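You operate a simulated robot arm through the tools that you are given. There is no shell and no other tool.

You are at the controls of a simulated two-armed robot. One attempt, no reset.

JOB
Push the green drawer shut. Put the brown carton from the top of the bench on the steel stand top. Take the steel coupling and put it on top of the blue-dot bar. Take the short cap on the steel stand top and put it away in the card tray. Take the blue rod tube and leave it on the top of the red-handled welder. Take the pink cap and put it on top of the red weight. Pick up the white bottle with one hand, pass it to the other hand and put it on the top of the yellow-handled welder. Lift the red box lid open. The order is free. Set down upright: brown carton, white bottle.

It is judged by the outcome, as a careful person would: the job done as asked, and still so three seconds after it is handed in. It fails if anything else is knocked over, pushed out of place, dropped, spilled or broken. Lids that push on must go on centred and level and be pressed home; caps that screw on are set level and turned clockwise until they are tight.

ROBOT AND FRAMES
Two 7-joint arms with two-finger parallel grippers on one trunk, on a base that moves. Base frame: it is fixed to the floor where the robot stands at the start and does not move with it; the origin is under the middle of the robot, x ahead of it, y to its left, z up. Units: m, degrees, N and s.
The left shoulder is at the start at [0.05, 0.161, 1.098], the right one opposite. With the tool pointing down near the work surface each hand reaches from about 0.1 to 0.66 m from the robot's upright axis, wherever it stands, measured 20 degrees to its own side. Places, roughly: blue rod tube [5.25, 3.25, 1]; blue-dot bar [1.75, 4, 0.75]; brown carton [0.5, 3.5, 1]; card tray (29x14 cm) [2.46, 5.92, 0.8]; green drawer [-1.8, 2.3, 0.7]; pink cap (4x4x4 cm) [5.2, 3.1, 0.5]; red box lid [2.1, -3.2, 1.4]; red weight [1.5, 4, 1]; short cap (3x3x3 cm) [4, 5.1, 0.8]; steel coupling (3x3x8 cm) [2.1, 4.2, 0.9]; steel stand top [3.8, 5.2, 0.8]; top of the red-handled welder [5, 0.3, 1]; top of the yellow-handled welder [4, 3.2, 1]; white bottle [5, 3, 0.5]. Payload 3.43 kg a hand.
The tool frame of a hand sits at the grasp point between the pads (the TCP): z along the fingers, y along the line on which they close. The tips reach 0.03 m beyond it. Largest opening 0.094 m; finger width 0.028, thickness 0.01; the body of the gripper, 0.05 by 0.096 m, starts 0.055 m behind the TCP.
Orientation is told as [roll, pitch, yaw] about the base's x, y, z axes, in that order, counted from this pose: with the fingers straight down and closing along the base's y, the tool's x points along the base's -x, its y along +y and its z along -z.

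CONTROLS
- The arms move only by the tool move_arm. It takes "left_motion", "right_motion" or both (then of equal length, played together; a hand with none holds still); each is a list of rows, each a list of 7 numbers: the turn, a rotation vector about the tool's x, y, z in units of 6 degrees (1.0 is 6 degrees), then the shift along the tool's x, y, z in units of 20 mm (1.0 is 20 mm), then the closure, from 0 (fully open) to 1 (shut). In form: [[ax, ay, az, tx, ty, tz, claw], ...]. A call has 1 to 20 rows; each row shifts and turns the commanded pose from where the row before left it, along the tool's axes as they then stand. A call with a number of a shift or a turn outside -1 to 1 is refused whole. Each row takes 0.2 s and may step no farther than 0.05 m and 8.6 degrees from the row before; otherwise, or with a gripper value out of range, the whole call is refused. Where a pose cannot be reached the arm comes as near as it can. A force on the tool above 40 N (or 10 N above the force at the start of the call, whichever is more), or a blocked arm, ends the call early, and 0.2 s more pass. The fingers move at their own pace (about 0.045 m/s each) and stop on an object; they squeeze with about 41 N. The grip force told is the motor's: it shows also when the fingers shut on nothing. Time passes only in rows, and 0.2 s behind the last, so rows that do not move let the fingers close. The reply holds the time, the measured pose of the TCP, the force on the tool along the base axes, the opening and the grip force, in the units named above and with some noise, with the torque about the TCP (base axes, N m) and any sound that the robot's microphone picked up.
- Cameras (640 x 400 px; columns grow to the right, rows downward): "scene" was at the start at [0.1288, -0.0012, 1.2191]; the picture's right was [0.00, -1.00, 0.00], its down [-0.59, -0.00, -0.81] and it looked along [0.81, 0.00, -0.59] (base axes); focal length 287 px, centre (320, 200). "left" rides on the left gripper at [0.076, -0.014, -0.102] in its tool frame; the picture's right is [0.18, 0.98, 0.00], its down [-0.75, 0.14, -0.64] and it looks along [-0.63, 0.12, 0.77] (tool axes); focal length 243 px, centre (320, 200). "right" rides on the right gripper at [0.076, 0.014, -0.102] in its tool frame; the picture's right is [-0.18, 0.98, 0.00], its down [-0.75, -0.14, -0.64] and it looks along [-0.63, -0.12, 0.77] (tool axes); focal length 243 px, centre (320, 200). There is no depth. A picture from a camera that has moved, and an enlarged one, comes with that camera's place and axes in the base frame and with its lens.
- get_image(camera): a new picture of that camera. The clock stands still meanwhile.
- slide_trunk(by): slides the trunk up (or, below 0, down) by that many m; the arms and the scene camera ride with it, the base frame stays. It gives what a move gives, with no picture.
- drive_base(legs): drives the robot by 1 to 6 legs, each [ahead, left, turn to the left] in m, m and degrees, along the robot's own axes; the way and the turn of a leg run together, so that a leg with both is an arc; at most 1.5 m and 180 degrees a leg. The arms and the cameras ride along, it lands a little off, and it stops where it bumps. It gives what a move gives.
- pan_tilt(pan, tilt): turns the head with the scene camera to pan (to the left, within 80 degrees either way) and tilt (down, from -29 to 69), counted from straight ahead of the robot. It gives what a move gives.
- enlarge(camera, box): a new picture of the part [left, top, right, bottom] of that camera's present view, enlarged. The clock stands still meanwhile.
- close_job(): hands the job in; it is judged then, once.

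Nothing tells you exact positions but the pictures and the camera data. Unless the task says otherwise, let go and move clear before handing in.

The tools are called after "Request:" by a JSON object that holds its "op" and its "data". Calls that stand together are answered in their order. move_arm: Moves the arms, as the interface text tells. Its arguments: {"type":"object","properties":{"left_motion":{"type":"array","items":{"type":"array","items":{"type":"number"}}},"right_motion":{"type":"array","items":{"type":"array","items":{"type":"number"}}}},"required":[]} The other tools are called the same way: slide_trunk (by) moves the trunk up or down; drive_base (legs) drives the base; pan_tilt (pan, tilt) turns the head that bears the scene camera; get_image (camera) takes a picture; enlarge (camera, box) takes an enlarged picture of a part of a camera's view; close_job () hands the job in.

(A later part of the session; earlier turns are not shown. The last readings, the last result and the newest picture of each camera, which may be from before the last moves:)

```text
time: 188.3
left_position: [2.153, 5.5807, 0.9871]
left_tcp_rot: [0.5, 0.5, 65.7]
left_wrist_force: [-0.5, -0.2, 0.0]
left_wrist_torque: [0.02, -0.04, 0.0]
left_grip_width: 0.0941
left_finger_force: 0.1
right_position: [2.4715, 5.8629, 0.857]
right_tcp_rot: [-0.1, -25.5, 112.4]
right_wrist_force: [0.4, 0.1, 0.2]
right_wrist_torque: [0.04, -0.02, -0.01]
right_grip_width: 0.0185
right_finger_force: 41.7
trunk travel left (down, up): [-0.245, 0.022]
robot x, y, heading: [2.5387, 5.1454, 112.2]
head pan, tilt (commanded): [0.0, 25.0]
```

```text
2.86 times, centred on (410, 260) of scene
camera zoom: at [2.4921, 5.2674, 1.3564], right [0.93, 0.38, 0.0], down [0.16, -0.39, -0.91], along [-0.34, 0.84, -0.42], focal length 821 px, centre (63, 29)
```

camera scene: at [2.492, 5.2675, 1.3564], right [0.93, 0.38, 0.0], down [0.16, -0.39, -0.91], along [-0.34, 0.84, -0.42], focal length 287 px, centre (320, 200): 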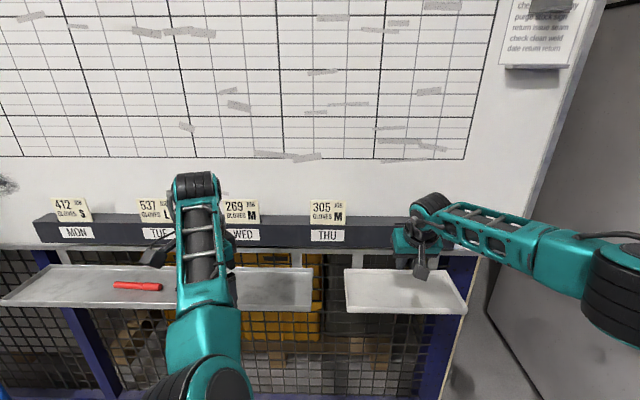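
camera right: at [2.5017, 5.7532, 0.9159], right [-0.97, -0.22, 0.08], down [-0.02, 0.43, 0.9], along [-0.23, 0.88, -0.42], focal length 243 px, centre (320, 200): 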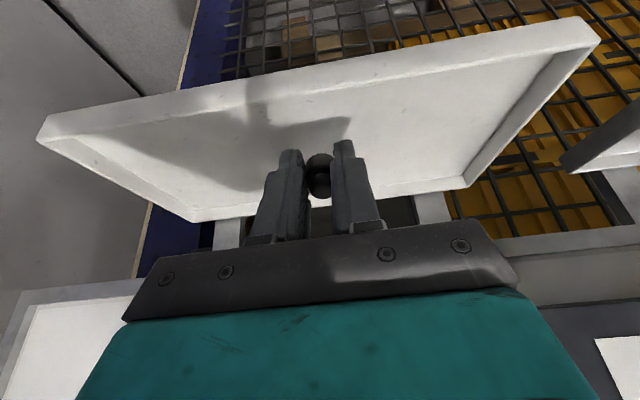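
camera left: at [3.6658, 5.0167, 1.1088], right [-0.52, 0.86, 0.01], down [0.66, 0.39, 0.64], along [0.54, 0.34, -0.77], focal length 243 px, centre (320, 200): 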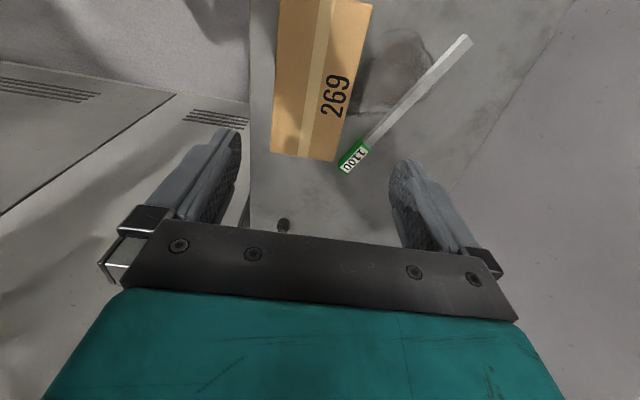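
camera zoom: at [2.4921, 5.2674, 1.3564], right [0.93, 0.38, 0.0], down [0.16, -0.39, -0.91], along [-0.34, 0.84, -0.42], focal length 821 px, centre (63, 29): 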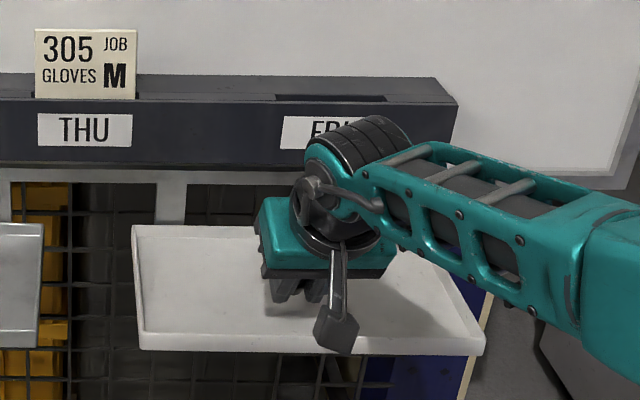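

The cap is inside the tray's outline, a centimetre or two above its floor. Creeping down until light contact.

Request:
{"op": "move_arm", "data": {"right_motion": [[0, 0, 0, 0.13, 0, 0.27, 1], [0, 0, 0, 0.13, 0, 0.27, 1], [0, 0, 0, 0, 0, 0, 1]]}}

Request:
{"op": "get_image", "data": {"camera": "right"}}

```text
time: 189.1
left_position: [2.1513, 5.5808, 0.9876]
left_tcp_rot: [0.6, 0.5, 65.7]
left_wrist_force: [-0.4, -0.1, 0.1]
left_wrist_torque: [-0.01, 0.01, 0.03]
left_grip_width: 0.0939
left_finger_force: 0.0
right_position: [2.4708, 5.8621, 0.8454]
right_tcp_rot: [0.0, -25.5, 112.3]
right_wrist_force: [0.4, -0.8, -0.2]
right_wrist_torque: [0.01, -0.02, 0.0]
right_grip_width: 0.0186
right_finger_force: 41.2
trunk travel left (down, up): [-0.245, 0.022]
robot x, y, heading: [2.5438, 5.1468, 112.1]
head pan, tilt (commanded): [0.0, 25.0]
```

```text
taken
camera right: at [2.5012, 5.7529, 0.9038], right [-0.97, -0.22, 0.08], down [-0.02, 0.43, 0.9], along [-0.23, 0.88, -0.42], focal length 243 px, centre (320, 200)
```

right: 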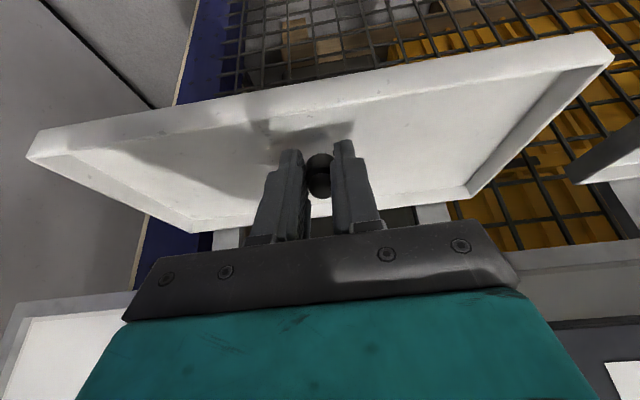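

Still no contact; creeping a bit further.

Request:
{"op": "move_arm", "data": {"right_motion": [[0, 0, 0, 0.1, 0, 0.2, 1], [0, 0, 0, 0.1, 0, 0.2, 1], [0, 0, 0, 0, 0, 0, 1]]}}

Request:
{"op": "get_image", "data": {"camera": "right"}}

```text
time: 189.9
left_position: [2.1509, 5.5803, 0.987]
left_tcp_rot: [0.6, 0.5, 65.6]
left_wrist_force: [-0.8, 0.0, 0.3]
left_wrist_torque: [0.0, 0.0, 0.02]
left_grip_width: 0.094
left_finger_force: 0.0
right_position: [2.4708, 5.8622, 0.8357]
right_tcp_rot: [0.0, -25.5, 112.3]
right_wrist_force: [0.1, -0.4, -0.6]
right_wrist_torque: [-0.02, 0.03, -0.01]
right_grip_width: 0.0185
right_finger_force: 41.0
trunk travel left (down, up): [-0.245, 0.022]
robot x, y, heading: [2.5441, 5.1488, 112.1]
head pan, tilt (commanded): [0.0, 25.0]
```

```text
taken
camera right: at [2.5007, 5.7525, 0.895], right [-0.97, -0.22, 0.08], down [-0.02, 0.43, 0.9], along [-0.23, 0.88, -0.42], focal length 243 px, centre (320, 200)
```

right: 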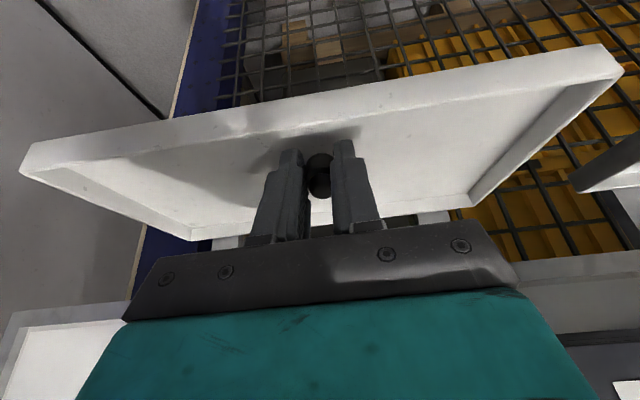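

Close to the floor now; one more small step then release.

Request:
{"op": "move_arm", "data": {"right_motion": [[0, 0, 0, 0.09, 0, 0.18, 1], [0, 0, 0, 0.09, 0, 0.18, 1], [0, 0, 0, 0, 0, 0, 1]]}}

Request:
{"op": "get_image", "data": {"camera": "right"}}

```text
time: 190.7
left_position: [2.1511, 5.5794, 0.9889]
left_tcp_rot: [0.7, 0.4, 65.8]
left_wrist_force: [0.1, 0.1, -0.7]
left_wrist_torque: [0.05, -0.01, 0.02]
left_grip_width: 0.0942
left_finger_force: 0.1
right_position: [2.4696, 5.8628, 0.8337]
right_tcp_rot: [-0.1, -26.0, 112.3]
right_wrist_force: [1.1, 2.0, 20.8]
right_wrist_torque: [0.04, 0.09, -0.05]
right_grip_width: 0.0186
right_finger_force: 41.2
trunk travel left (down, up): [-0.245, 0.022]
robot x, y, heading: [2.5411, 5.1498, 112.0]
head pan, tilt (commanded): [0.0, 25.0]
```

```text
taken
camera right: at [2.4998, 5.752, 0.8912], right [-0.97, -0.22, 0.08], down [-0.02, 0.42, 0.91], along [-0.23, 0.88, -0.41], focal length 243 px, centre (320, 200)
```

right: 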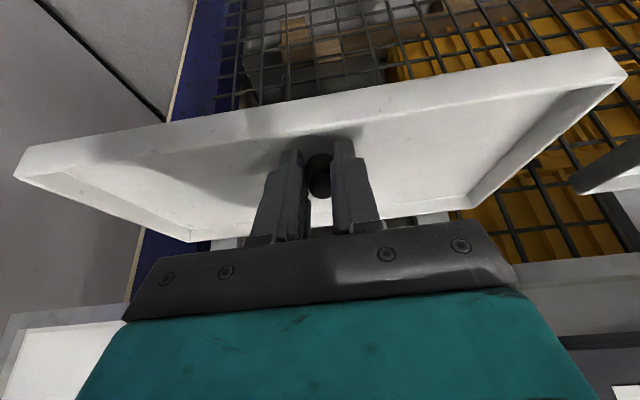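

Contact with the tray floor. Relieving, opening, and lifting straight up.

Request:
{"op": "move_arm", "data": {"right_motion": [[0, 0, 0, -0.08, 0, -0.16, 1], [0, 0, 0, 0, 0, 0, 0.75], [0, 0, 0, 0, 0, 0, 0.5], [0, 0, 0, 0, 0, 0, 0.4], [0, 0, 0, 0, 0, 0, 0.4]]}}

Request:
{"op": "move_arm", "data": {"right_motion": [[0, 0, 0, -0.2, 0, -0.42, 0.4], [0, 0, 0, -0.404, 0, -0.838, 0.4], [0, 0, 0, -0.404, 0, -0.838, 0.4], [0, 0, 0, -0.404, 0, -0.838, 0.4], [0, 0, 0, -0.404, 0, -0.838, 0.4], [0, 0, 0, -0.404, 0, -0.838, 0.4], [0, 0, 0, -0.404, 0, -0.838, 0.4]]}}

Request:
{"op": "get_image", "data": {"camera": "right"}}

Request:
{"op": "get_image", "data": {"camera": "scene"}}

```text
time: 191.9
left_position: [2.1533, 5.5783, 0.9884]
left_tcp_rot: [0.6, 0.5, 65.8]
left_wrist_force: [-0.1, 0.5, 0.0]
left_wrist_torque: [0.01, -0.02, 0.01]
left_grip_width: 0.094
left_finger_force: 0.0
right_position: [2.4722, 5.8616, 0.8345]
right_tcp_rot: [-0.1, -25.7, 112.3]
right_wrist_force: [12.4, 1.7, 16.9]
right_wrist_torque: [-0.17, 0.01, 0.1]
right_grip_width: 0.0489
right_finger_force: 0.1
trunk travel left (down, up): [-0.245, 0.022]
robot x, y, heading: [2.5401, 5.1485, 112.0]
head pan, tilt (commanded): [0.0, 25.0]
```

```text
time: 193.5
left_position: [2.1517, 5.5806, 0.9887]
left_tcp_rot: [0.6, 0.5, 65.7]
left_wrist_force: [0.1, -0.1, -0.2]
left_wrist_torque: [-0.01, 0.01, 0.0]
left_grip_width: 0.094
left_finger_force: 0.0
right_position: [2.4688, 5.861, 0.9537]
right_tcp_rot: [0.1, -25.5, 112.2]
right_wrist_force: [-0.5, 0.2, -1.2]
right_wrist_torque: [0.0, 0.02, -0.02]
right_grip_width: 0.0564
right_finger_force: 0.0
trunk travel left (down, up): [-0.245, 0.022]
robot x, y, heading: [2.5412, 5.1404, 112.5]
head pan, tilt (commanded): [0.0, 25.0]
```

```text
taken
camera right: at [2.4993, 5.7518, 1.012], right [-0.97, -0.22, 0.08], down [-0.02, 0.43, 0.9], along [-0.23, 0.88, -0.42], focal length 243 px, centre (320, 200)
```

right: 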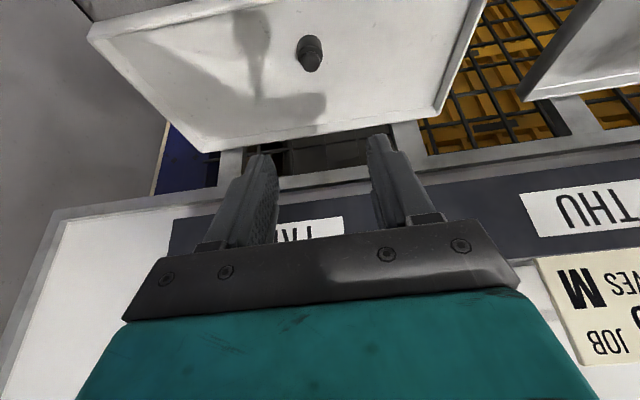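

```text
taken
camera scene: at [2.4921, 5.2672, 1.3565], right [0.93, 0.38, 0.0], down [0.16, -0.39, -0.91], along [-0.34, 0.84, -0.42], focal length 287 px, centre (320, 200)
```

scene: 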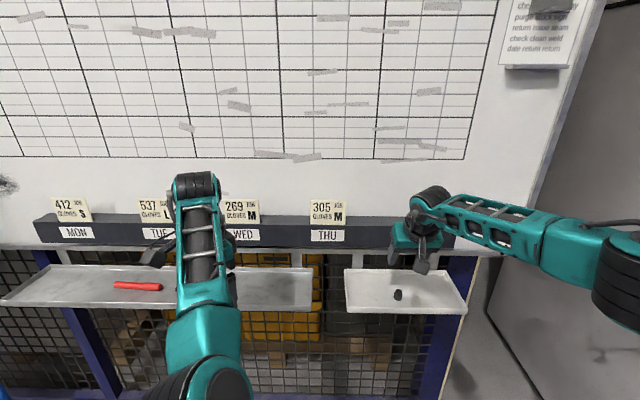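

The short cap is in the card tray. I'll raise both hands, back off, and turn clockwise to face the bench's north side for the coupling.

Request:
{"op": "move_arm", "data": {"left_motion": [[0, 0, 0, 0, 0, -1, 0], [0, 0, 0, 0, 0, -1, 0], [0, 0, 0, 0, 0, -1, 0], [0, 0, 0, 0, 0, -1, 0], [0, 0, 0, 0, 0, -1, 0]], "right_motion": [[0, 0, 0, -0.434, 0, -0.9, 0], [0, 0, 0, -0.434, 0, -0.9, 0], [0, 0, 0, -0.434, 0, -0.9, 0], [0, 0, 0, -0.434, 0, -0.9, 0], [0, 0, 0, -0.434, 0, -0.9, 0]]}}

Request:
{"op": "drive_base", "data": {"legs": [[-0.4, 0, 0], [0, 0, -90], [0, 0, -90]]}}

Request:
{"op": "pan_tilt", "data": {"pan": -30, "tilt": 25}}

Request:
{"op": "get_image", "data": {"camera": "scene"}}

```text
time: 194.7
left_position: [2.1288, 5.6071, 1.0738]
left_tcp_rot: [0.6, 0.5, 65.7]
left_wrist_force: [0.1, -0.2, 0.1]
left_wrist_torque: [-0.01, 0.03, -0.01]
left_grip_width: 0.0939
left_finger_force: 0.0
left hand out of reach, approached as far as the arm can: row 1, 2, 3, 4, 5
right_position: [2.4682, 5.8641, 1.0531]
right_tcp_rot: [-0.1, -25.5, 112.3]
right_wrist_force: [0.0, 0.4, -1.0]
right_wrist_torque: [0.01, -0.04, 0.0]
right_grip_width: 0.094
right_finger_force: 0.1
trunk travel left (down, up): [-0.245, 0.022]
robot x, y, heading: [2.5398, 5.1469, 112.1]
head pan, tilt (commanded): [0.0, 25.0]
```

```text
time: 204.9
left_position: [3.1144, 4.3054, 1.0737]
left_tcp_rot: [0.6, 0.5, -113.7]
left_wrist_force: [0.3, 0.5, 0.1]
left_wrist_torque: [0.02, -0.02, -0.01]
left_grip_width: 0.094
left_finger_force: 0.0
right_position: [2.7776, 4.0446, 1.0532]
right_tcp_rot: [-0.1, -25.5, -67.1]
right_wrist_force: [0.7, -0.3, -0.5]
right_wrist_torque: [-0.03, 0.0, -0.02]
right_grip_width: 0.094
right_finger_force: 0.1
trunk travel left (down, up): [-0.245, 0.022]
robot x, y, heading: [2.6966, 4.76, -67.1]
head pan, tilt (commanded): [0.0, 25.0]
```

```text
time: 205.8
left_position: [3.1151, 4.3054, 1.0739]
left_tcp_rot: [0.6, 0.4, -113.6]
left_wrist_force: [0.2, 0.0, -0.4]
left_wrist_torque: [0.0, -0.03, 0.03]
left_grip_width: 0.0941
left_finger_force: 0.0
right_position: [2.7772, 4.0447, 1.0524]
right_tcp_rot: [-0.1, -25.5, -67.1]
right_wrist_force: [-0.3, -0.3, -1.0]
right_wrist_torque: [0.0, -0.02, 0.01]
right_grip_width: 0.0941
right_finger_force: 0.1
trunk travel left (down, up): [-0.245, 0.022]
robot x, y, heading: [2.6985, 4.7636, -67.2]
head pan, tilt (commanded): [-30.0, 25.0]
```

```text
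taken
camera scene: at [2.7037, 4.6324, 1.3564], right [-0.99, 0.12, 0.0], down [0.05, 0.42, -0.91], along [-0.11, -0.9, -0.42], focal length 287 px, centre (320, 200)
```

scene: 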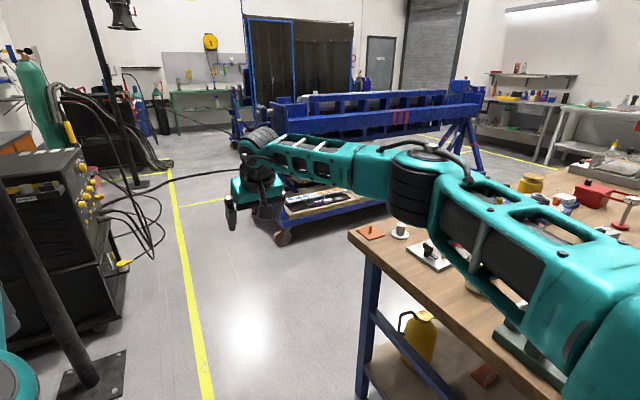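

The bench's east end lies to my right. I'll back up into the lane and shift right alongside the bench's north edge.

Request:
{"op": "drive_base", "data": {"legs": [[-0.46, 0, -1.5], [0, -0.6, 0]]}}

Request:
{"op": "pan_tilt", "data": {"pan": 0, "tilt": 35}}

Request:
{"op": "get_image", "data": {"camera": "scene"}}

```text
time: 213.8
left_position: [2.3811, 4.4946, 1.0744]
left_tcp_rot: [0.6, 0.5, -114.7]
left_wrist_force: [1.1, 0.6, -0.4]
left_wrist_torque: [0.04, 0.03, 0.0]
left_grip_width: 0.0942
left_finger_force: 0.2
right_position: [2.0395, 4.2386, 1.0533]
right_tcp_rot: [-0.1, -25.5, -68.0]
right_wrist_force: [0.4, -0.2, 0.0]
right_wrist_torque: [-0.02, 0.01, 0.03]
right_grip_width: 0.0941
right_finger_force: 0.0
trunk travel left (down, up): [-0.245, 0.022]
robot x, y, heading: [1.9738, 4.958, -68.2]
head pan, tilt (commanded): [-30.0, 25.0]
```

```text
time: 214.8
left_position: [2.3821, 4.4941, 1.0743]
left_tcp_rot: [0.6, 0.4, -114.7]
left_wrist_force: [0.0, 0.0, 0.9]
left_wrist_torque: [0.03, 0.0, 0.01]
left_grip_width: 0.0943
left_finger_force: 0.1
right_position: [2.0398, 4.2393, 1.0533]
right_tcp_rot: [-0.2, -25.4, -68.0]
right_wrist_force: [-0.6, 0.7, 0.0]
right_wrist_torque: [0.03, 0.0, -0.01]
right_grip_width: 0.094
right_finger_force: 0.0
trunk travel left (down, up): [-0.245, 0.022]
robot x, y, heading: [1.9721, 4.9561, -68.1]
head pan, tilt (commanded): [0.0, 35.0]
```

```text
taken
camera scene: at [2.0223, 4.8374, 1.3407], right [-0.93, -0.37, 0.0], down [-0.21, 0.53, -0.82], along [0.3, -0.76, -0.57], focal length 287 px, centre (320, 200)
```

scene: 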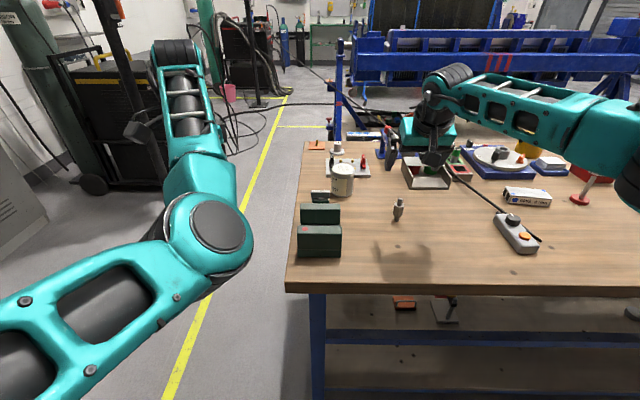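

Clear view of the coupling, bar and weight from the north side. Zooming in for precise positions.

Request:
{"op": "enlarge", "data": {"camera": "scene", "box": [360, 170, 480, 245]}}

Request:
{"op": "enlarge", "data": {"camera": "scene", "box": [480, 140, 640, 240]}}

Request:
{"op": "get_image", "data": {"camera": "right"}}

```text
5.33 times, centred on (420, 208) of scene
camera zoom: at [2.0223, 4.8374, 1.3407], right [-0.93, -0.37, 0.0], down [-0.21, 0.53, -0.82], along [0.3, -0.76, -0.57], focal length 1532 px, centre (-213, 160)
```

zoom: 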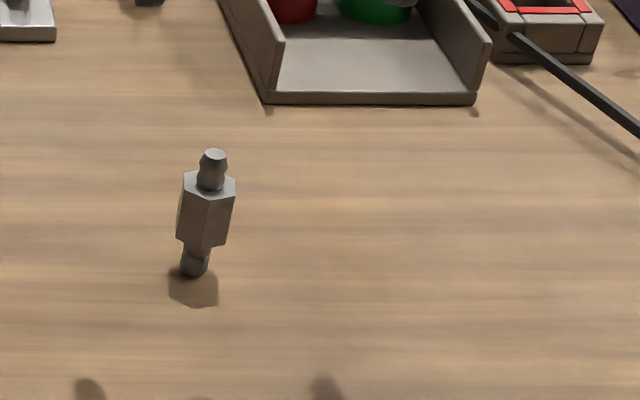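

```text
4.00 times, centred on (560, 190) of scene
camera zoom: at [2.0223, 4.8374, 1.3407], right [-0.93, -0.37, 0.0], down [-0.21, 0.53, -0.82], along [0.3, -0.76, -0.57], focal length 1149 px, centre (-640, 240)
```

zoom: 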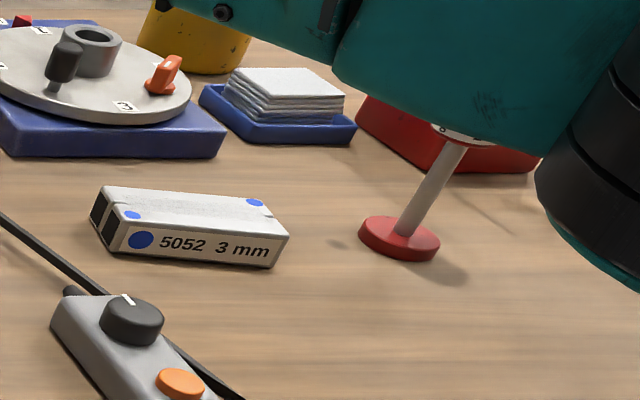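

```text
taken
camera right: at [2.0119, 4.3491, 1.1122], right [0.97, 0.21, 0.08], down [0.02, -0.43, 0.9], along [0.23, -0.88, -0.42], focal length 243 px, centre (320, 200)
```

right: 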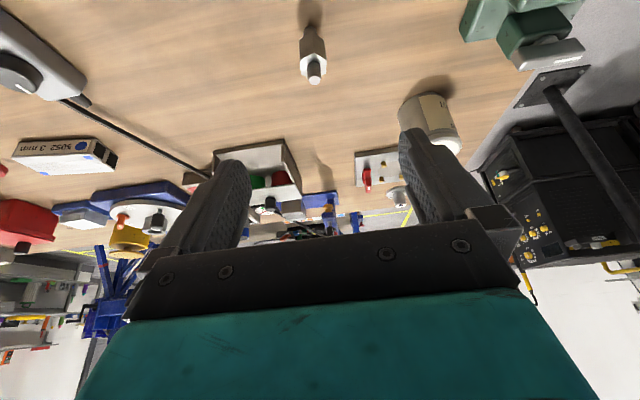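

The coupling (hex body 25 mm, z 0.87–0.91) stands at ~[2.055, 4.203]; the bar's top is ~11×5 cm at z≈0.878, centred [1.717, 3.963]. I'll move 0.14 m closer to the bench.

Request:
{"op": "drive_base", "data": {"legs": [[0.13, 0, 0]]}}

Request:
{"op": "get_image", "data": {"camera": "scene"}}

Request:
{"op": "get_image", "data": {"camera": "right"}}

```text
time: 216.1
left_position: [2.4317, 4.3721, 1.0727]
left_tcp_rot: [0.6, 0.5, -114.7]
left_wrist_force: [0.8, -0.7, -0.5]
left_wrist_torque: [0.03, 0.03, 0.0]
left_grip_width: 0.0939
left_finger_force: 0.0
right_position: [2.0894, 4.1176, 1.0532]
right_tcp_rot: [-0.1, -25.4, -68.1]
right_wrist_force: [-0.5, -0.5, -0.3]
right_wrist_torque: [0.02, -0.03, -0.01]
right_grip_width: 0.0939
right_finger_force: 0.1
trunk travel left (down, up): [-0.245, 0.022]
robot x, y, heading: [2.0223, 4.8363, -68.1]
head pan, tilt (commanded): [0.0, 35.0]
```

```text
taken
camera scene: at [2.0715, 4.7149, 1.3405], right [-0.93, -0.37, 0.0], down [-0.21, 0.53, -0.82], along [0.3, -0.76, -0.57], focal length 287 px, centre (320, 200)
```

scene: 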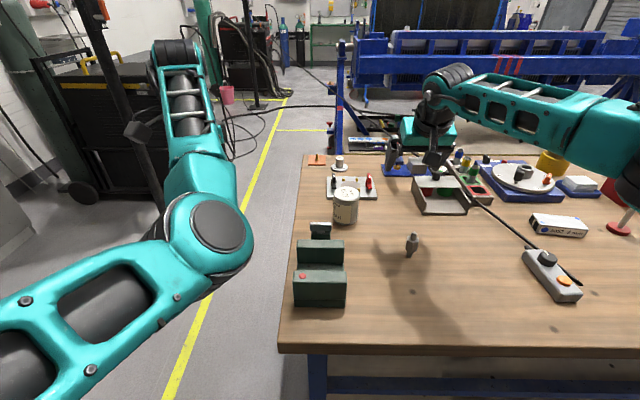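

```text
taken
camera right: at [2.0612, 4.2267, 1.1117], right [0.97, 0.21, 0.08], down [0.02, -0.43, 0.9], along [0.23, -0.88, -0.42], focal length 243 px, centre (320, 200)
```

right: 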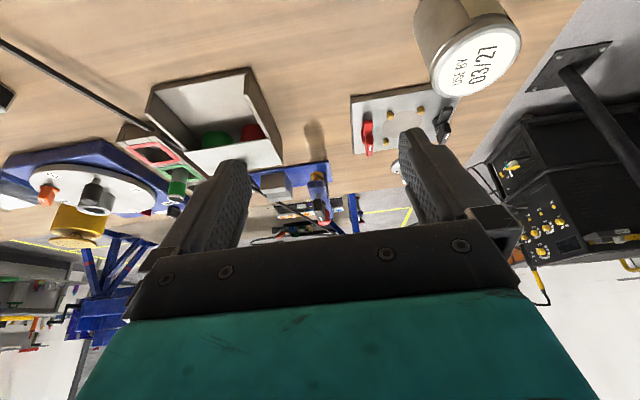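

Lateral alignment is right on; the hand is 9 cm too far forward. Moving it back over the coupling and down partway.

Request:
{"op": "move_arm", "data": {"right_motion": [[0, 0, 0, 0.83, 0, -0.394, 0], [0, 0, 0, 0.83, 0, -0.394, 0], [0, 0, 0, 0.83, 0, -0.394, 0], [0, 0, 0, 0.83, 0, -0.394, 0], [0, 0, 0, 0.83, 0, -0.394, 0], [0, 0, 0, 0.43, 0, 0.9, 0], [0, 0, 0, 0.43, 0, 0.9, 0], [0, 0, 0, 0.43, 0, 0.9, 0]]}}

Request:
{"op": "get_image", "data": {"camera": "scene"}}

Request:
{"op": "get_image", "data": {"camera": "right"}}

```text
time: 217.9
left_position: [2.4313, 4.3726, 1.0746]
left_tcp_rot: [0.5, 0.5, -114.7]
left_wrist_force: [-0.2, -0.6, -0.1]
left_wrist_torque: [0.0, 0.02, 0.01]
left_grip_width: 0.0941
left_finger_force: 0.0
right_position: [2.0557, 4.2013, 0.9917]
right_tcp_rot: [0.0, -25.6, -68.1]
right_wrist_force: [0.5, -0.9, -0.3]
right_wrist_torque: [0.0, -0.03, 0.0]
right_grip_width: 0.094
right_finger_force: 0.0
trunk travel left (down, up): [-0.245, 0.022]
robot x, y, heading: [2.0235, 4.836, -68.2]
head pan, tilt (commanded): [0.0, 35.0]
```

```text
taken
camera scene: at [2.0712, 4.7156, 1.3407], right [-0.93, -0.37, 0.0], down [-0.21, 0.53, -0.82], along [0.3, -0.76, -0.57], focal length 287 px, centre (320, 200)
```

scene: 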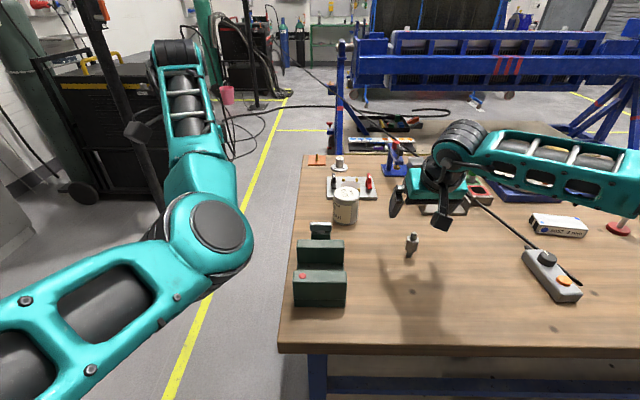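

```text
taken
camera right: at [2.0274, 4.3121, 1.051], right [0.97, 0.21, 0.08], down [0.02, -0.43, 0.9], along [0.23, -0.88, -0.42], focal length 243 px, centre (320, 200)
```

right: 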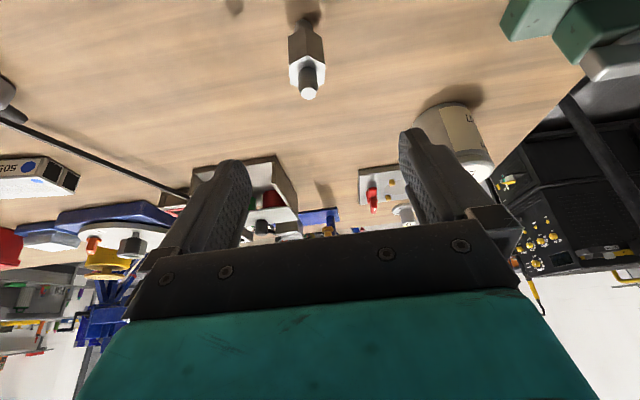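

The coupling is centred between the fingers. Lowering to grip its hex body.

Request:
{"op": "move_arm", "data": {"right_motion": [[0, 0, 0, 0.43, -0.1, 0.9, 0], [0, 0, 0, 0.43, 0, 0.9, 0], [0, 0, 0, 0.43, 0, 0.9, 0], [0, 0, 0, 0.43, 0, 0.9, 0], [0, 0, 0, 0.35, 0, 0.75, 0]]}}

Request:
{"op": "get_image", "data": {"camera": "right"}}

Request:
{"op": "enlarge", "data": {"camera": "scene", "box": [340, 180, 500, 280]}}

```text
time: 219.1
left_position: [2.4304, 4.3718, 1.0745]
left_tcp_rot: [0.5, 0.4, -114.7]
left_wrist_force: [-0.7, 0.4, 0.1]
left_wrist_torque: [0.01, -0.01, -0.01]
left_grip_width: 0.094
left_finger_force: 0.0
right_position: [2.0533, 4.2022, 0.8972]
right_tcp_rot: [-0.1, -25.5, -68.1]
right_wrist_force: [-1.4, 0.3, 0.1]
right_wrist_torque: [-0.04, -0.05, -0.04]
right_grip_width: 0.0942
right_finger_force: 0.0
trunk travel left (down, up): [-0.245, 0.022]
robot x, y, heading: [2.0234, 4.8356, -68.1]
head pan, tilt (commanded): [0.0, 35.0]
```

```text
taken
camera right: at [2.0247, 4.313, 0.9565], right [0.97, 0.21, 0.08], down [0.02, -0.43, 0.9], along [0.22, -0.88, -0.42], focal length 243 px, centre (320, 200)
```

right: 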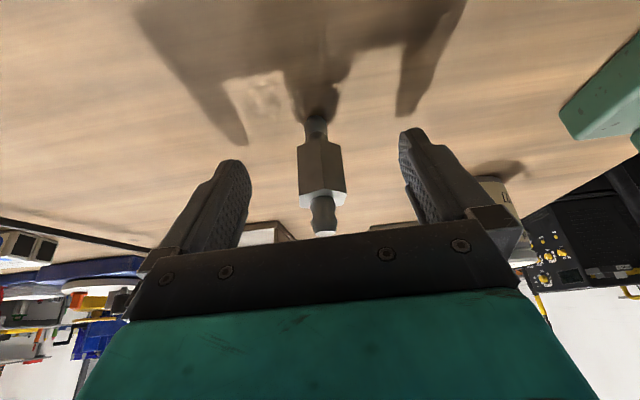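

```text
4.00 times, centred on (420, 230) of scene
camera zoom: at [2.0712, 4.7156, 1.3407], right [-0.93, -0.37, 0.0], down [-0.21, 0.53, -0.82], along [0.3, -0.76, -0.57], focal length 1149 px, centre (-80, 80)
```

zoom: 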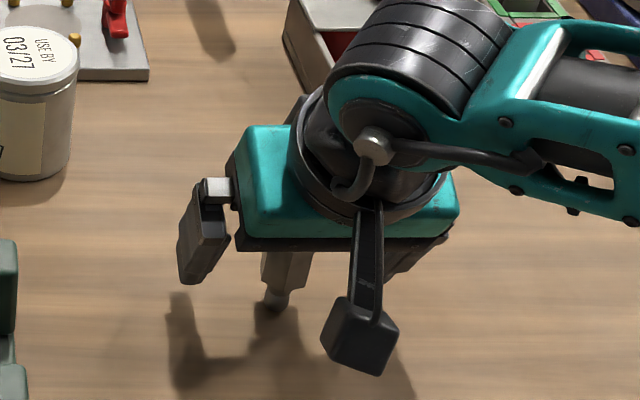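

Nicely centred. Closing on the hex body and lifting a few centimetres.

Request:
{"op": "move_arm", "data": {"right_motion": [[0, 0, 0, 0, 0, 0, 0.4], [0, 0, 0, 0, 0, 0, 0.7], [0, 0, 0, 0, 0, 0, 1], [0, 0, 0, 0, 0, 0, 1], [0, 0, 0, 0, 0, 0, 1], [0, 0, 0, 0, 0, 0, 1], [0, 0, 0, 0, 0, 0, 1]]}}

Request:
{"op": "move_arm", "data": {"right_motion": [[0, 0, 0, -0.2, 0, -0.45, 1], [0, 0, 0, -0.43, 0, -0.9, 1], [0, 0, 0, -0.43, 0, -0.9, 1], [0, 0, 0, -0.43, 0, -0.9, 1], [0, 0, 0, -0.43, 0, -0.9, 1], [0, 0, 0, -0.43, 0, -0.9, 1]]}}

Request:
{"op": "get_image", "data": {"camera": "right"}}

Request:
{"op": "get_image", "data": {"camera": "scene"}}

```text
time: 220.7
left_position: [2.4309, 4.3724, 1.0735]
left_tcp_rot: [0.6, 0.4, -114.7]
left_wrist_force: [-0.7, 0.1, 0.5]
left_wrist_torque: [0.01, -0.02, -0.01]
left_grip_width: 0.0938
left_finger_force: 0.1
right_position: [2.0534, 4.2042, 0.8986]
right_tcp_rot: [-0.1, -25.6, -68.1]
right_wrist_force: [0.3, 1.2, -0.3]
right_wrist_torque: [0.01, 0.0, 0.01]
right_grip_width: 0.0263
right_finger_force: 41.0
trunk travel left (down, up): [-0.245, 0.022]
robot x, y, heading: [2.0245, 4.8369, -68.4]
head pan, tilt (commanded): [0.0, 35.0]
```

```text
time: 222.1
left_position: [2.4302, 4.3729, 1.0745]
left_tcp_rot: [0.7, 0.5, -114.7]
left_wrist_force: [-0.5, -1.5, -0.8]
left_wrist_torque: [0.01, 0.0, -0.02]
left_grip_width: 0.094
left_finger_force: 0.1
right_position: [2.0528, 4.2032, 1.0073]
right_tcp_rot: [-0.1, -25.5, -68.1]
right_wrist_force: [-1.1, -0.4, -1.7]
right_wrist_torque: [0.02, 0.0, 0.05]
right_grip_width: 0.0262
right_finger_force: 40.7
trunk travel left (down, up): [-0.245, 0.022]
robot x, y, heading: [2.0211, 4.8375, -68.0]
head pan, tilt (commanded): [0.0, 35.0]
```

```text
taken
camera right: at [2.0245, 4.3131, 1.0663], right [0.97, 0.21, 0.08], down [0.02, -0.43, 0.9], along [0.23, -0.88, -0.42], focal length 243 px, centre (320, 200)
```

right: 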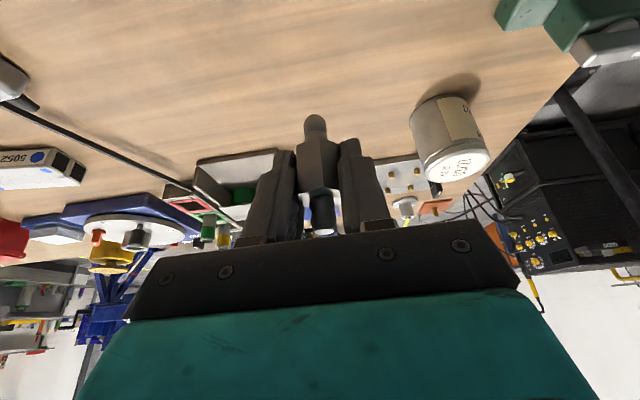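

```text
taken
camera scene: at [2.0712, 4.7158, 1.3407], right [-0.93, -0.37, 0.0], down [-0.21, 0.53, -0.82], along [0.3, -0.76, -0.57], focal length 287 px, centre (320, 200)
```

scene: 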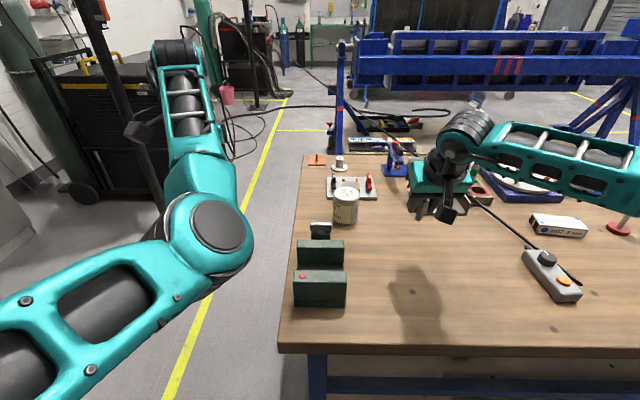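

The coupling is held. I'll raise it a little and slide the base right along the bench to bring the bar within reach.

Request:
{"op": "move_arm", "data": {"right_motion": [[0, 0, 0, -0.43, 0, -0.9, 1], [0, 0, 0, -0.43, 0, -0.9, 1]]}}

Request:
{"op": "drive_base", "data": {"legs": [[0, -0.42, 0], [0.04, 0, 0]]}}

Request:
{"op": "get_image", "data": {"camera": "scene"}}

Request:
{"op": "get_image", "data": {"camera": "right"}}

```text
time: 222.7
left_position: [2.4306, 4.3732, 1.0733]
left_tcp_rot: [0.5, 0.4, -114.7]
left_wrist_force: [0.0, 0.3, -0.4]
left_wrist_torque: [0.0, 0.02, 0.01]
left_grip_width: 0.0941
left_finger_force: 0.0
right_position: [2.0531, 4.2039, 1.0472]
right_tcp_rot: [-0.1, -25.5, -68.1]
right_wrist_force: [0.2, -0.7, -1.2]
right_wrist_torque: [0.03, -0.02, 0.01]
right_grip_width: 0.0261
right_finger_force: 40.8
trunk travel left (down, up): [-0.245, 0.022]
robot x, y, heading: [2.0221, 4.837, -68.3]
head pan, tilt (commanded): [0.0, 35.0]
```

```text
time: 227.4
left_position: [2.0563, 4.1789, 1.0738]
left_tcp_rot: [0.6, 0.6, -114.9]
left_wrist_force: [-0.5, -0.3, -0.5]
left_wrist_torque: [0.0, 0.04, 0.0]
left_grip_width: 0.094
left_finger_force: 0.1
right_position: [1.6789, 4.0128, 1.0474]
right_tcp_rot: [-0.1, -25.4, -68.3]
right_wrist_force: [0.7, -0.4, -0.2]
right_wrist_torque: [0.02, -0.03, 0.01]
right_grip_width: 0.0251
right_finger_force: 41.2
trunk travel left (down, up): [-0.245, 0.022]
robot x, y, heading: [1.6501, 4.6444, -68.2]
head pan, tilt (commanded): [0.0, 35.0]
```

```text
taken
camera scene: at [1.6984, 4.5235, 1.3405], right [-0.93, -0.37, 0.0], down [-0.21, 0.53, -0.82], along [0.3, -0.76, -0.57], focal length 287 px, centre (320, 200)
```

scene: 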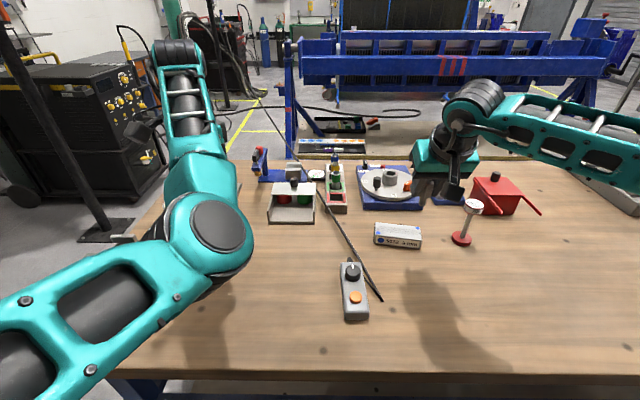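

```text
taken
camera right: at [1.651, 4.1213, 1.1058], right [0.97, 0.21, 0.08], down [0.02, -0.43, 0.9], along [0.22, -0.88, -0.42], focal length 243 px, centre (320, 200)
```

right: 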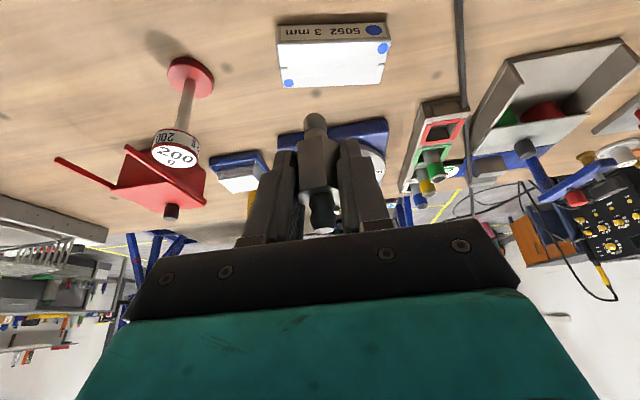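

Zooming on the bar to place the coupling accurately.

Request:
{"op": "enlarge", "data": {"camera": "scene", "box": [340, 195, 460, 270]}}

Request:
{"op": "enlarge", "data": {"camera": "right", "box": [240, 0, 440, 125]}}

```text
5.33 times, centred on (400, 232) of scene
camera zoom: at [1.6984, 4.5235, 1.3405], right [-0.93, -0.37, 0.0], down [-0.21, 0.53, -0.82], along [0.3, -0.76, -0.57], focal length 1532 px, centre (-107, 27)
```

zoom: 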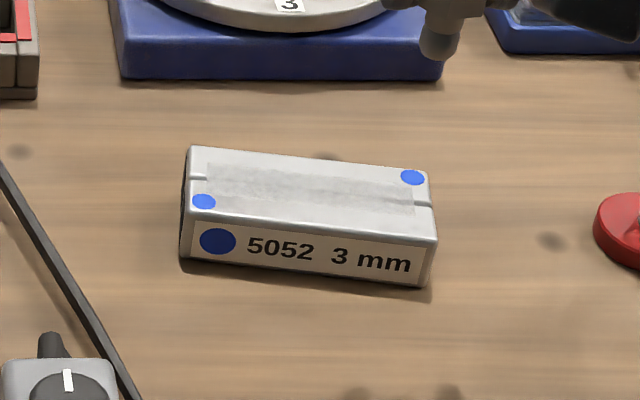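

```text
3.20 times, centred on (340, 62) of right
camera zoom: at [1.651, 4.1213, 1.1058], right [0.97, 0.21, 0.08], down [0.02, -0.43, 0.9], along [0.22, -0.88, -0.42], focal length 776 px, centre (256, 640)
```

zoom: 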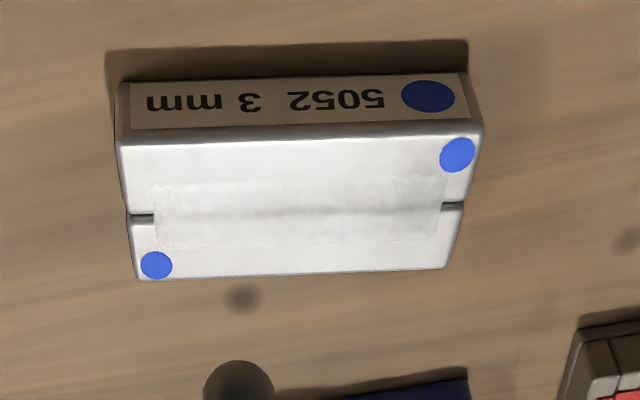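

The bar's top centre is confirmed at ~[1.717, 3.963, 0.878]. Moving the coupling over it and lowering to just above.

Request:
{"op": "move_arm", "data": {"right_motion": [[0, 0, 0, -0.682, 0.2125, 0.324, 1], [0, 0, 0, -0.682, 0.2125, 0.324, 1], [0, 0, 0, -0.682, 0.2125, 0.324, 1], [0, 0, 0, -0.682, 0.2125, 0.324, 1], [0, 0, 0, 0.429, 0, 0.903, 1], [0, 0, 0, 0.429, 0, 0.903, 1], [0, 0, 0, 0.429, 0, 0.903, 1], [0, 0, 0, 0.429, 0, 0.903, 1]]}}

Request:
{"op": "get_image", "data": {"camera": "right"}}

Request:
{"op": "enlarge", "data": {"camera": "scene", "box": [320, 150, 520, 275]}}

```text
time: 229.2
left_position: [2.0563, 4.1807, 1.0734]
left_tcp_rot: [0.6, 0.5, -114.8]
left_wrist_force: [0.0, -0.1, -0.6]
left_wrist_torque: [-0.02, -0.02, -0.01]
left_grip_width: 0.0941
left_finger_force: 0.1
right_position: [1.7146, 3.9624, 0.9666]
right_tcp_rot: [-0.2, -25.4, -68.3]
right_wrist_force: [-0.5, 1.0, -0.7]
right_wrist_torque: [0.02, 0.0, 0.0]
right_grip_width: 0.0251
right_finger_force: 41.1
trunk travel left (down, up): [-0.245, 0.022]
robot x, y, heading: [1.6469, 4.6451, -68.4]
head pan, tilt (commanded): [0.0, 35.0]
```

```text
taken
camera right: at [1.6878, 4.0717, 1.0265], right [0.97, 0.21, 0.08], down [0.02, -0.43, 0.9], along [0.22, -0.88, -0.42], focal length 243 px, centre (320, 200)
```

right: 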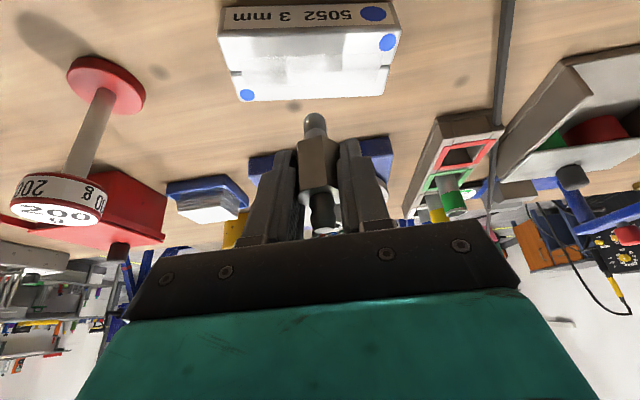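

```text
3.20 times, centred on (420, 212) of scene
camera zoom: at [1.698, 4.5244, 1.3407], right [-0.93, -0.37, 0.0], down [-0.21, 0.53, -0.82], along [0.3, -0.76, -0.57], focal length 919 px, centre (0, 160)
```

zoom: 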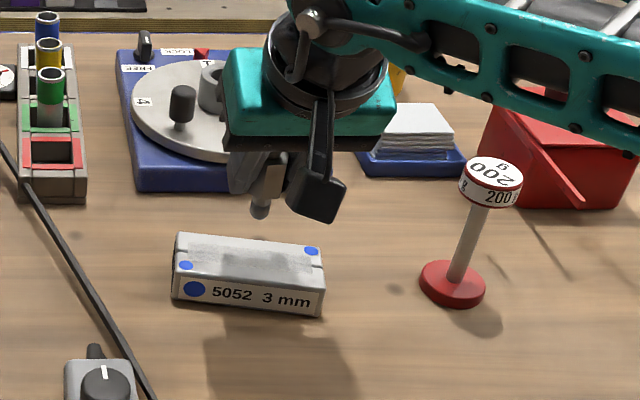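

The coupling hangs about 4 cm above the bar's centre. Lowering 3 cm and verifying.

Request:
{"op": "move_arm", "data": {"right_motion": [[0, 0, 0, 0.32, 0.1, 0.68, 1], [0, 0, 0, 0.32, 0, 0.68, 1]]}}

Request:
{"op": "enlarge", "data": {"camera": "right", "box": [200, 0, 440, 150]}}

Request:
{"op": "enlarge", "data": {"camera": "scene", "box": [340, 180, 460, 270]}}

```text
time: 229.8
left_position: [2.0559, 4.1806, 1.0742]
left_tcp_rot: [0.7, 0.6, -114.8]
left_wrist_force: [-0.5, 0.3, -0.3]
left_wrist_torque: [-0.01, -0.01, 0.0]
left_grip_width: 0.0942
left_finger_force: 0.0
right_position: [1.7185, 3.9617, 0.938]
right_tcp_rot: [-0.1, -25.6, -68.3]
right_wrist_force: [0.9, -1.1, -0.9]
right_wrist_torque: [0.03, 0.03, 0.01]
right_grip_width: 0.0249
right_finger_force: 40.8
trunk travel left (down, up): [-0.245, 0.022]
robot x, y, heading: [1.6495, 4.6445, -68.6]
head pan, tilt (commanded): [0.0, 35.0]
```

```text
2.67 times, centred on (320, 75) of right
camera zoom: at [1.6902, 4.0719, 0.998], right [0.97, 0.21, 0.08], down [0.02, -0.43, 0.9], along [0.22, -0.88, -0.42], focal length 647 px, centre (320, 533)
```

zoom: 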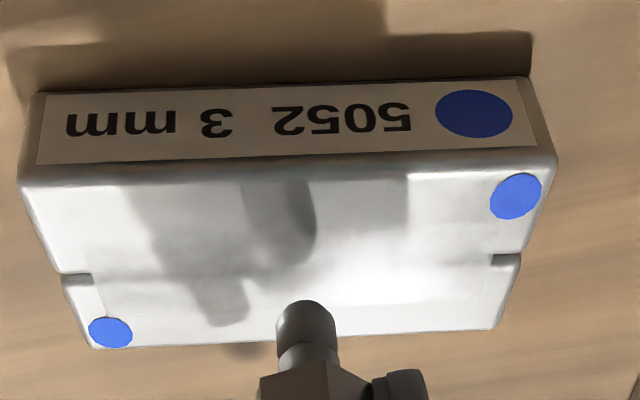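

```text
4.44 times, centred on (400, 225) of scene
camera zoom: at [1.698, 4.5245, 1.3407], right [-0.93, -0.37, 0.0], down [-0.21, 0.53, -0.82], along [0.3, -0.76, -0.57], focal length 1277 px, centre (-36, 89)
```

zoom: 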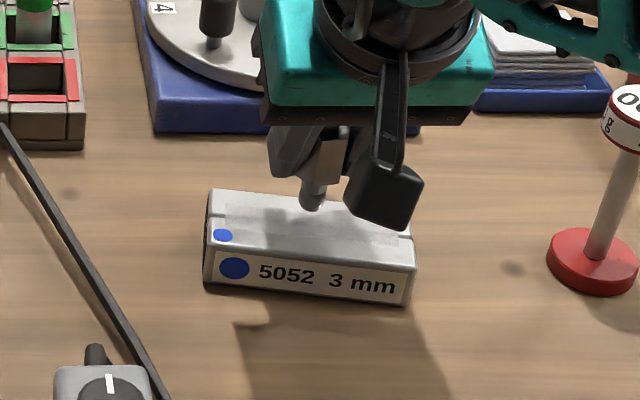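

Alignment is good. Creeping down until the coupling's foot touches the bar.

Request:
{"op": "move_arm", "data": {"right_motion": [[0, 0, 0, 0.086, 0, 0.18, 1], [0, 0, 0, 0.086, 0, 0.18, 1], [0, 0, 0, 0, 0, 0, 1]]}}

Request:
{"op": "enlarge", "data": {"camera": "scene", "box": [340, 180, 460, 270]}}

```text
time: 230.6
left_position: [2.0554, 4.1796, 1.0746]
left_tcp_rot: [0.6, 0.5, -115.0]
left_wrist_force: [1.0, -0.1, -0.1]
left_wrist_torque: [-0.02, 0.0, 0.02]
left_grip_width: 0.0939
left_finger_force: 0.0
right_position: [1.7195, 3.9626, 0.9296]
right_tcp_rot: [-0.1, -25.6, -68.4]
right_wrist_force: [-0.6, 0.5, -0.3]
right_wrist_torque: [-0.03, 0.01, -0.01]
right_grip_width: 0.0254
right_finger_force: 40.6
trunk travel left (down, up): [-0.245, 0.022]
robot x, y, heading: [1.6524, 4.6454, -68.3]
head pan, tilt (commanded): [0.0, 35.0]
```

```text
4.44 times, centred on (400, 225) of scene
camera zoom: at [1.698, 4.5246, 1.3407], right [-0.93, -0.37, 0.0], down [-0.21, 0.53, -0.82], along [0.3, -0.76, -0.57], focal length 1277 px, centre (-36, 89)
```

zoom: 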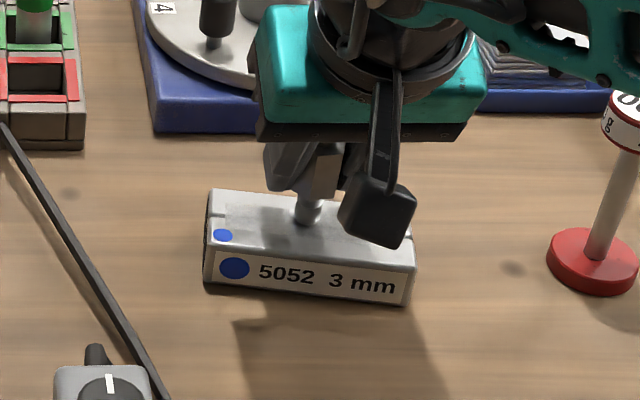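

Almost touching; creeping in 2 mm steps.

Request:
{"op": "move_arm", "data": {"right_motion": [[0, 0, 0, 0.043, 0, 0.09, 1], [0, 0, 0, 0.043, 0, 0.09, 1], [0, 0, 0, 0, 0, 0, 1]]}}

```text
time: 231.4
left_position: [2.0558, 4.1816, 1.0748]
left_tcp_rot: [0.7, 0.3, -115.0]
left_wrist_force: [-1.0, -0.7, -0.7]
left_wrist_torque: [-0.02, -0.03, -0.05]
left_grip_width: 0.0941
left_finger_force: 0.1
right_position: [1.7192, 3.9628, 0.9281]
right_tcp_rot: [0.0, -25.8, -68.3]
right_wrist_force: [-1.5, 0.5, 14.3]
right_wrist_torque: [-0.02, 0.01, -0.01]
right_grip_width: 0.0253
right_finger_force: 41.3
trunk travel left (down, up): [-0.245, 0.022]
robot x, y, heading: [1.6489, 4.6475, -68.3]
head pan, tilt (commanded): [0.0, 35.0]
```

Contact with about 14 N, centred. Relieving slightly, then opening the fingers gently.

Request:
{"op": "move_arm", "data": {"right_motion": [[0, 0, 0, -0.025, 0, -0.05, 1], [0, 0, 0, 0, 0, 0, 0.9], [0, 0, 0, 0, 0, 0, 0.74], [0, 0, 0, 0, 0, 0, 0.7], [0, 0, 0, 0, 0, 0, 0.65], [0, 0, 0, 0, 0, 0, 0.6], [0, 0, 0, 0, 0, 0, 0.5], [0, 0, 0, 0, 0, 0, 0.4], [0, 0, 0, 0, 0, 0, 0.4]]}}

Request:
{"op": "get_image", "data": {"camera": "right"}}

Request:
{"op": "enlarge", "data": {"camera": "scene", "box": [340, 180, 460, 270]}}

```text
time: 233.4
left_position: [2.0554, 4.1796, 1.0747]
left_tcp_rot: [0.6, 0.5, -114.9]
left_wrist_force: [0.2, 0.0, -0.2]
left_wrist_torque: [0.0, -0.02, -0.04]
left_grip_width: 0.0941
left_finger_force: 0.2
right_position: [1.718, 3.9621, 0.926]
right_tcp_rot: [-0.1, -25.5, -68.3]
right_wrist_force: [0.1, -0.3, -0.3]
right_wrist_torque: [0.02, -0.02, -0.01]
right_grip_width: 0.0563
right_finger_force: 0.0
trunk travel left (down, up): [-0.245, 0.022]
robot x, y, heading: [1.652, 4.6454, -68.4]
head pan, tilt (commanded): [0.0, 35.0]
```

```text
taken
camera right: at [1.6902, 4.0724, 0.9851], right [0.97, 0.21, 0.08], down [0.02, -0.43, 0.9], along [0.22, -0.88, -0.42], focal length 243 px, centre (320, 200)
```

right: 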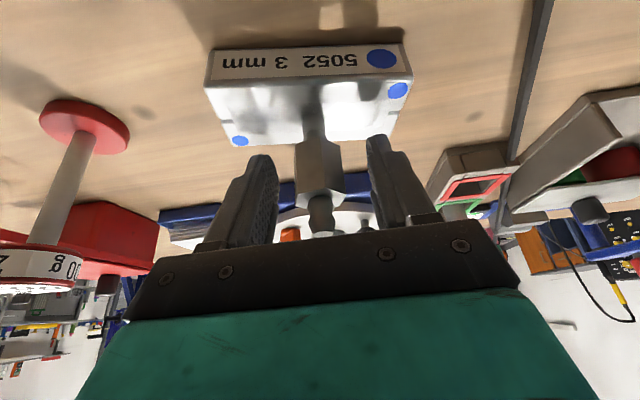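

```text
4.44 times, centred on (400, 225) of scene
camera zoom: at [1.698, 4.5247, 1.3407], right [-0.93, -0.37, 0.0], down [-0.21, 0.53, -0.82], along [0.3, -0.76, -0.57], focal length 1277 px, centre (-36, 89)
```

zoom: 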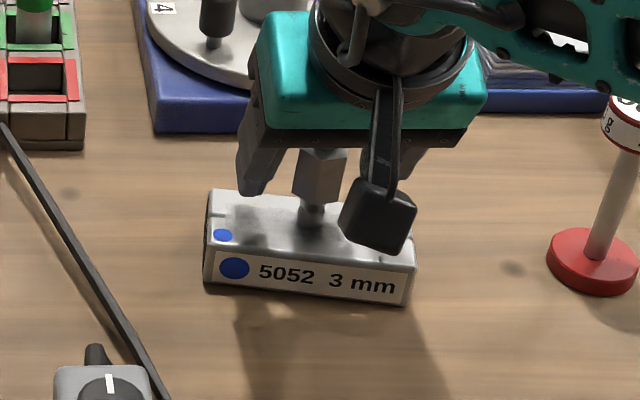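

The coupling stands freely on the bar. Lifting the hand straight up slowly.

Request:
{"op": "move_arm", "data": {"right_motion": [[0, 0, 0, -0.1, 0, -0.22, 0.4], [0, 0, 0, -0.22, 0, -0.45, 0.4], [0, 0, 0, -0.43, 0, -0.9, 0.4], [0, 0, 0, -0.43, 0, -0.9, 0.4], [0, 0, 0, -0.43, 0, -0.9, 0.4], [0, 0, 0, -0.43, 0, -0.9, 0.4], [0, 0, 0, -0.43, 0, -0.9, 0.4]]}}

Request:
{"op": "get_image", "data": {"camera": "scene"}}

Request:
{"op": "get_image", "data": {"camera": "right"}}

```text
time: 235.0
left_position: [2.0562, 4.1802, 1.0753]
left_tcp_rot: [0.5, 0.5, -114.9]
left_wrist_force: [-0.6, -0.2, 0.2]
left_wrist_torque: [-0.02, 0.02, 0.02]
left_grip_width: 0.094
left_finger_force: 0.1
right_position: [1.7179, 3.9649, 1.0427]
right_tcp_rot: [0.0, -25.6, -68.1]
right_wrist_force: [-0.3, -1.0, -0.7]
right_wrist_torque: [0.01, 0.0, 0.03]
right_grip_width: 0.0565
right_finger_force: 0.1
trunk travel left (down, up): [-0.245, 0.022]
robot x, y, heading: [1.6514, 4.6474, -68.0]
head pan, tilt (commanded): [0.0, 35.0]
```

```text
taken
camera scene: at [1.698, 4.5248, 1.3407], right [-0.93, -0.37, 0.0], down [-0.21, 0.53, -0.82], along [0.3, -0.76, -0.57], focal length 287 px, centre (320, 200)
```

scene: 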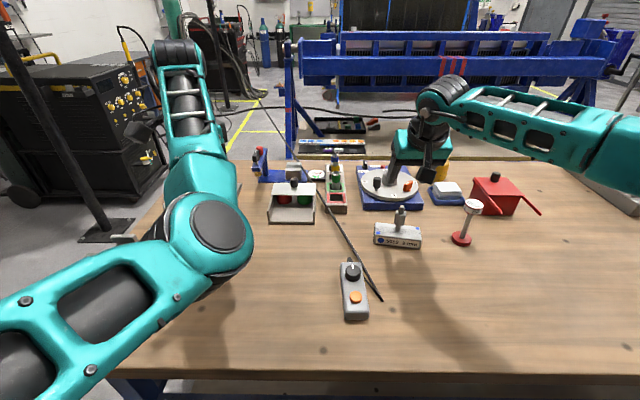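

```text
taken
camera right: at [1.6901, 4.0748, 1.1009], right [0.97, 0.21, 0.08], down [0.02, -0.43, 0.9], along [0.22, -0.88, -0.42], focal length 243 px, centre (320, 200)
```

right: 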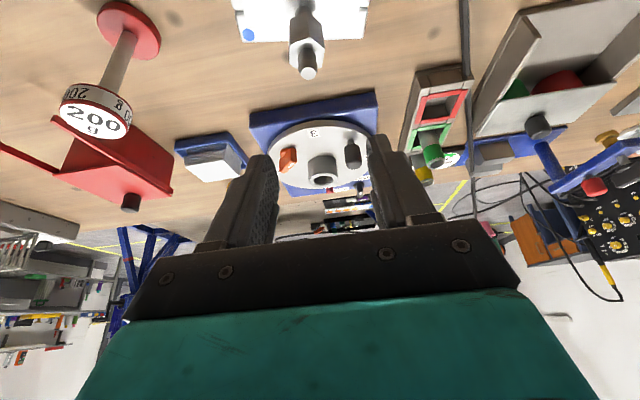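

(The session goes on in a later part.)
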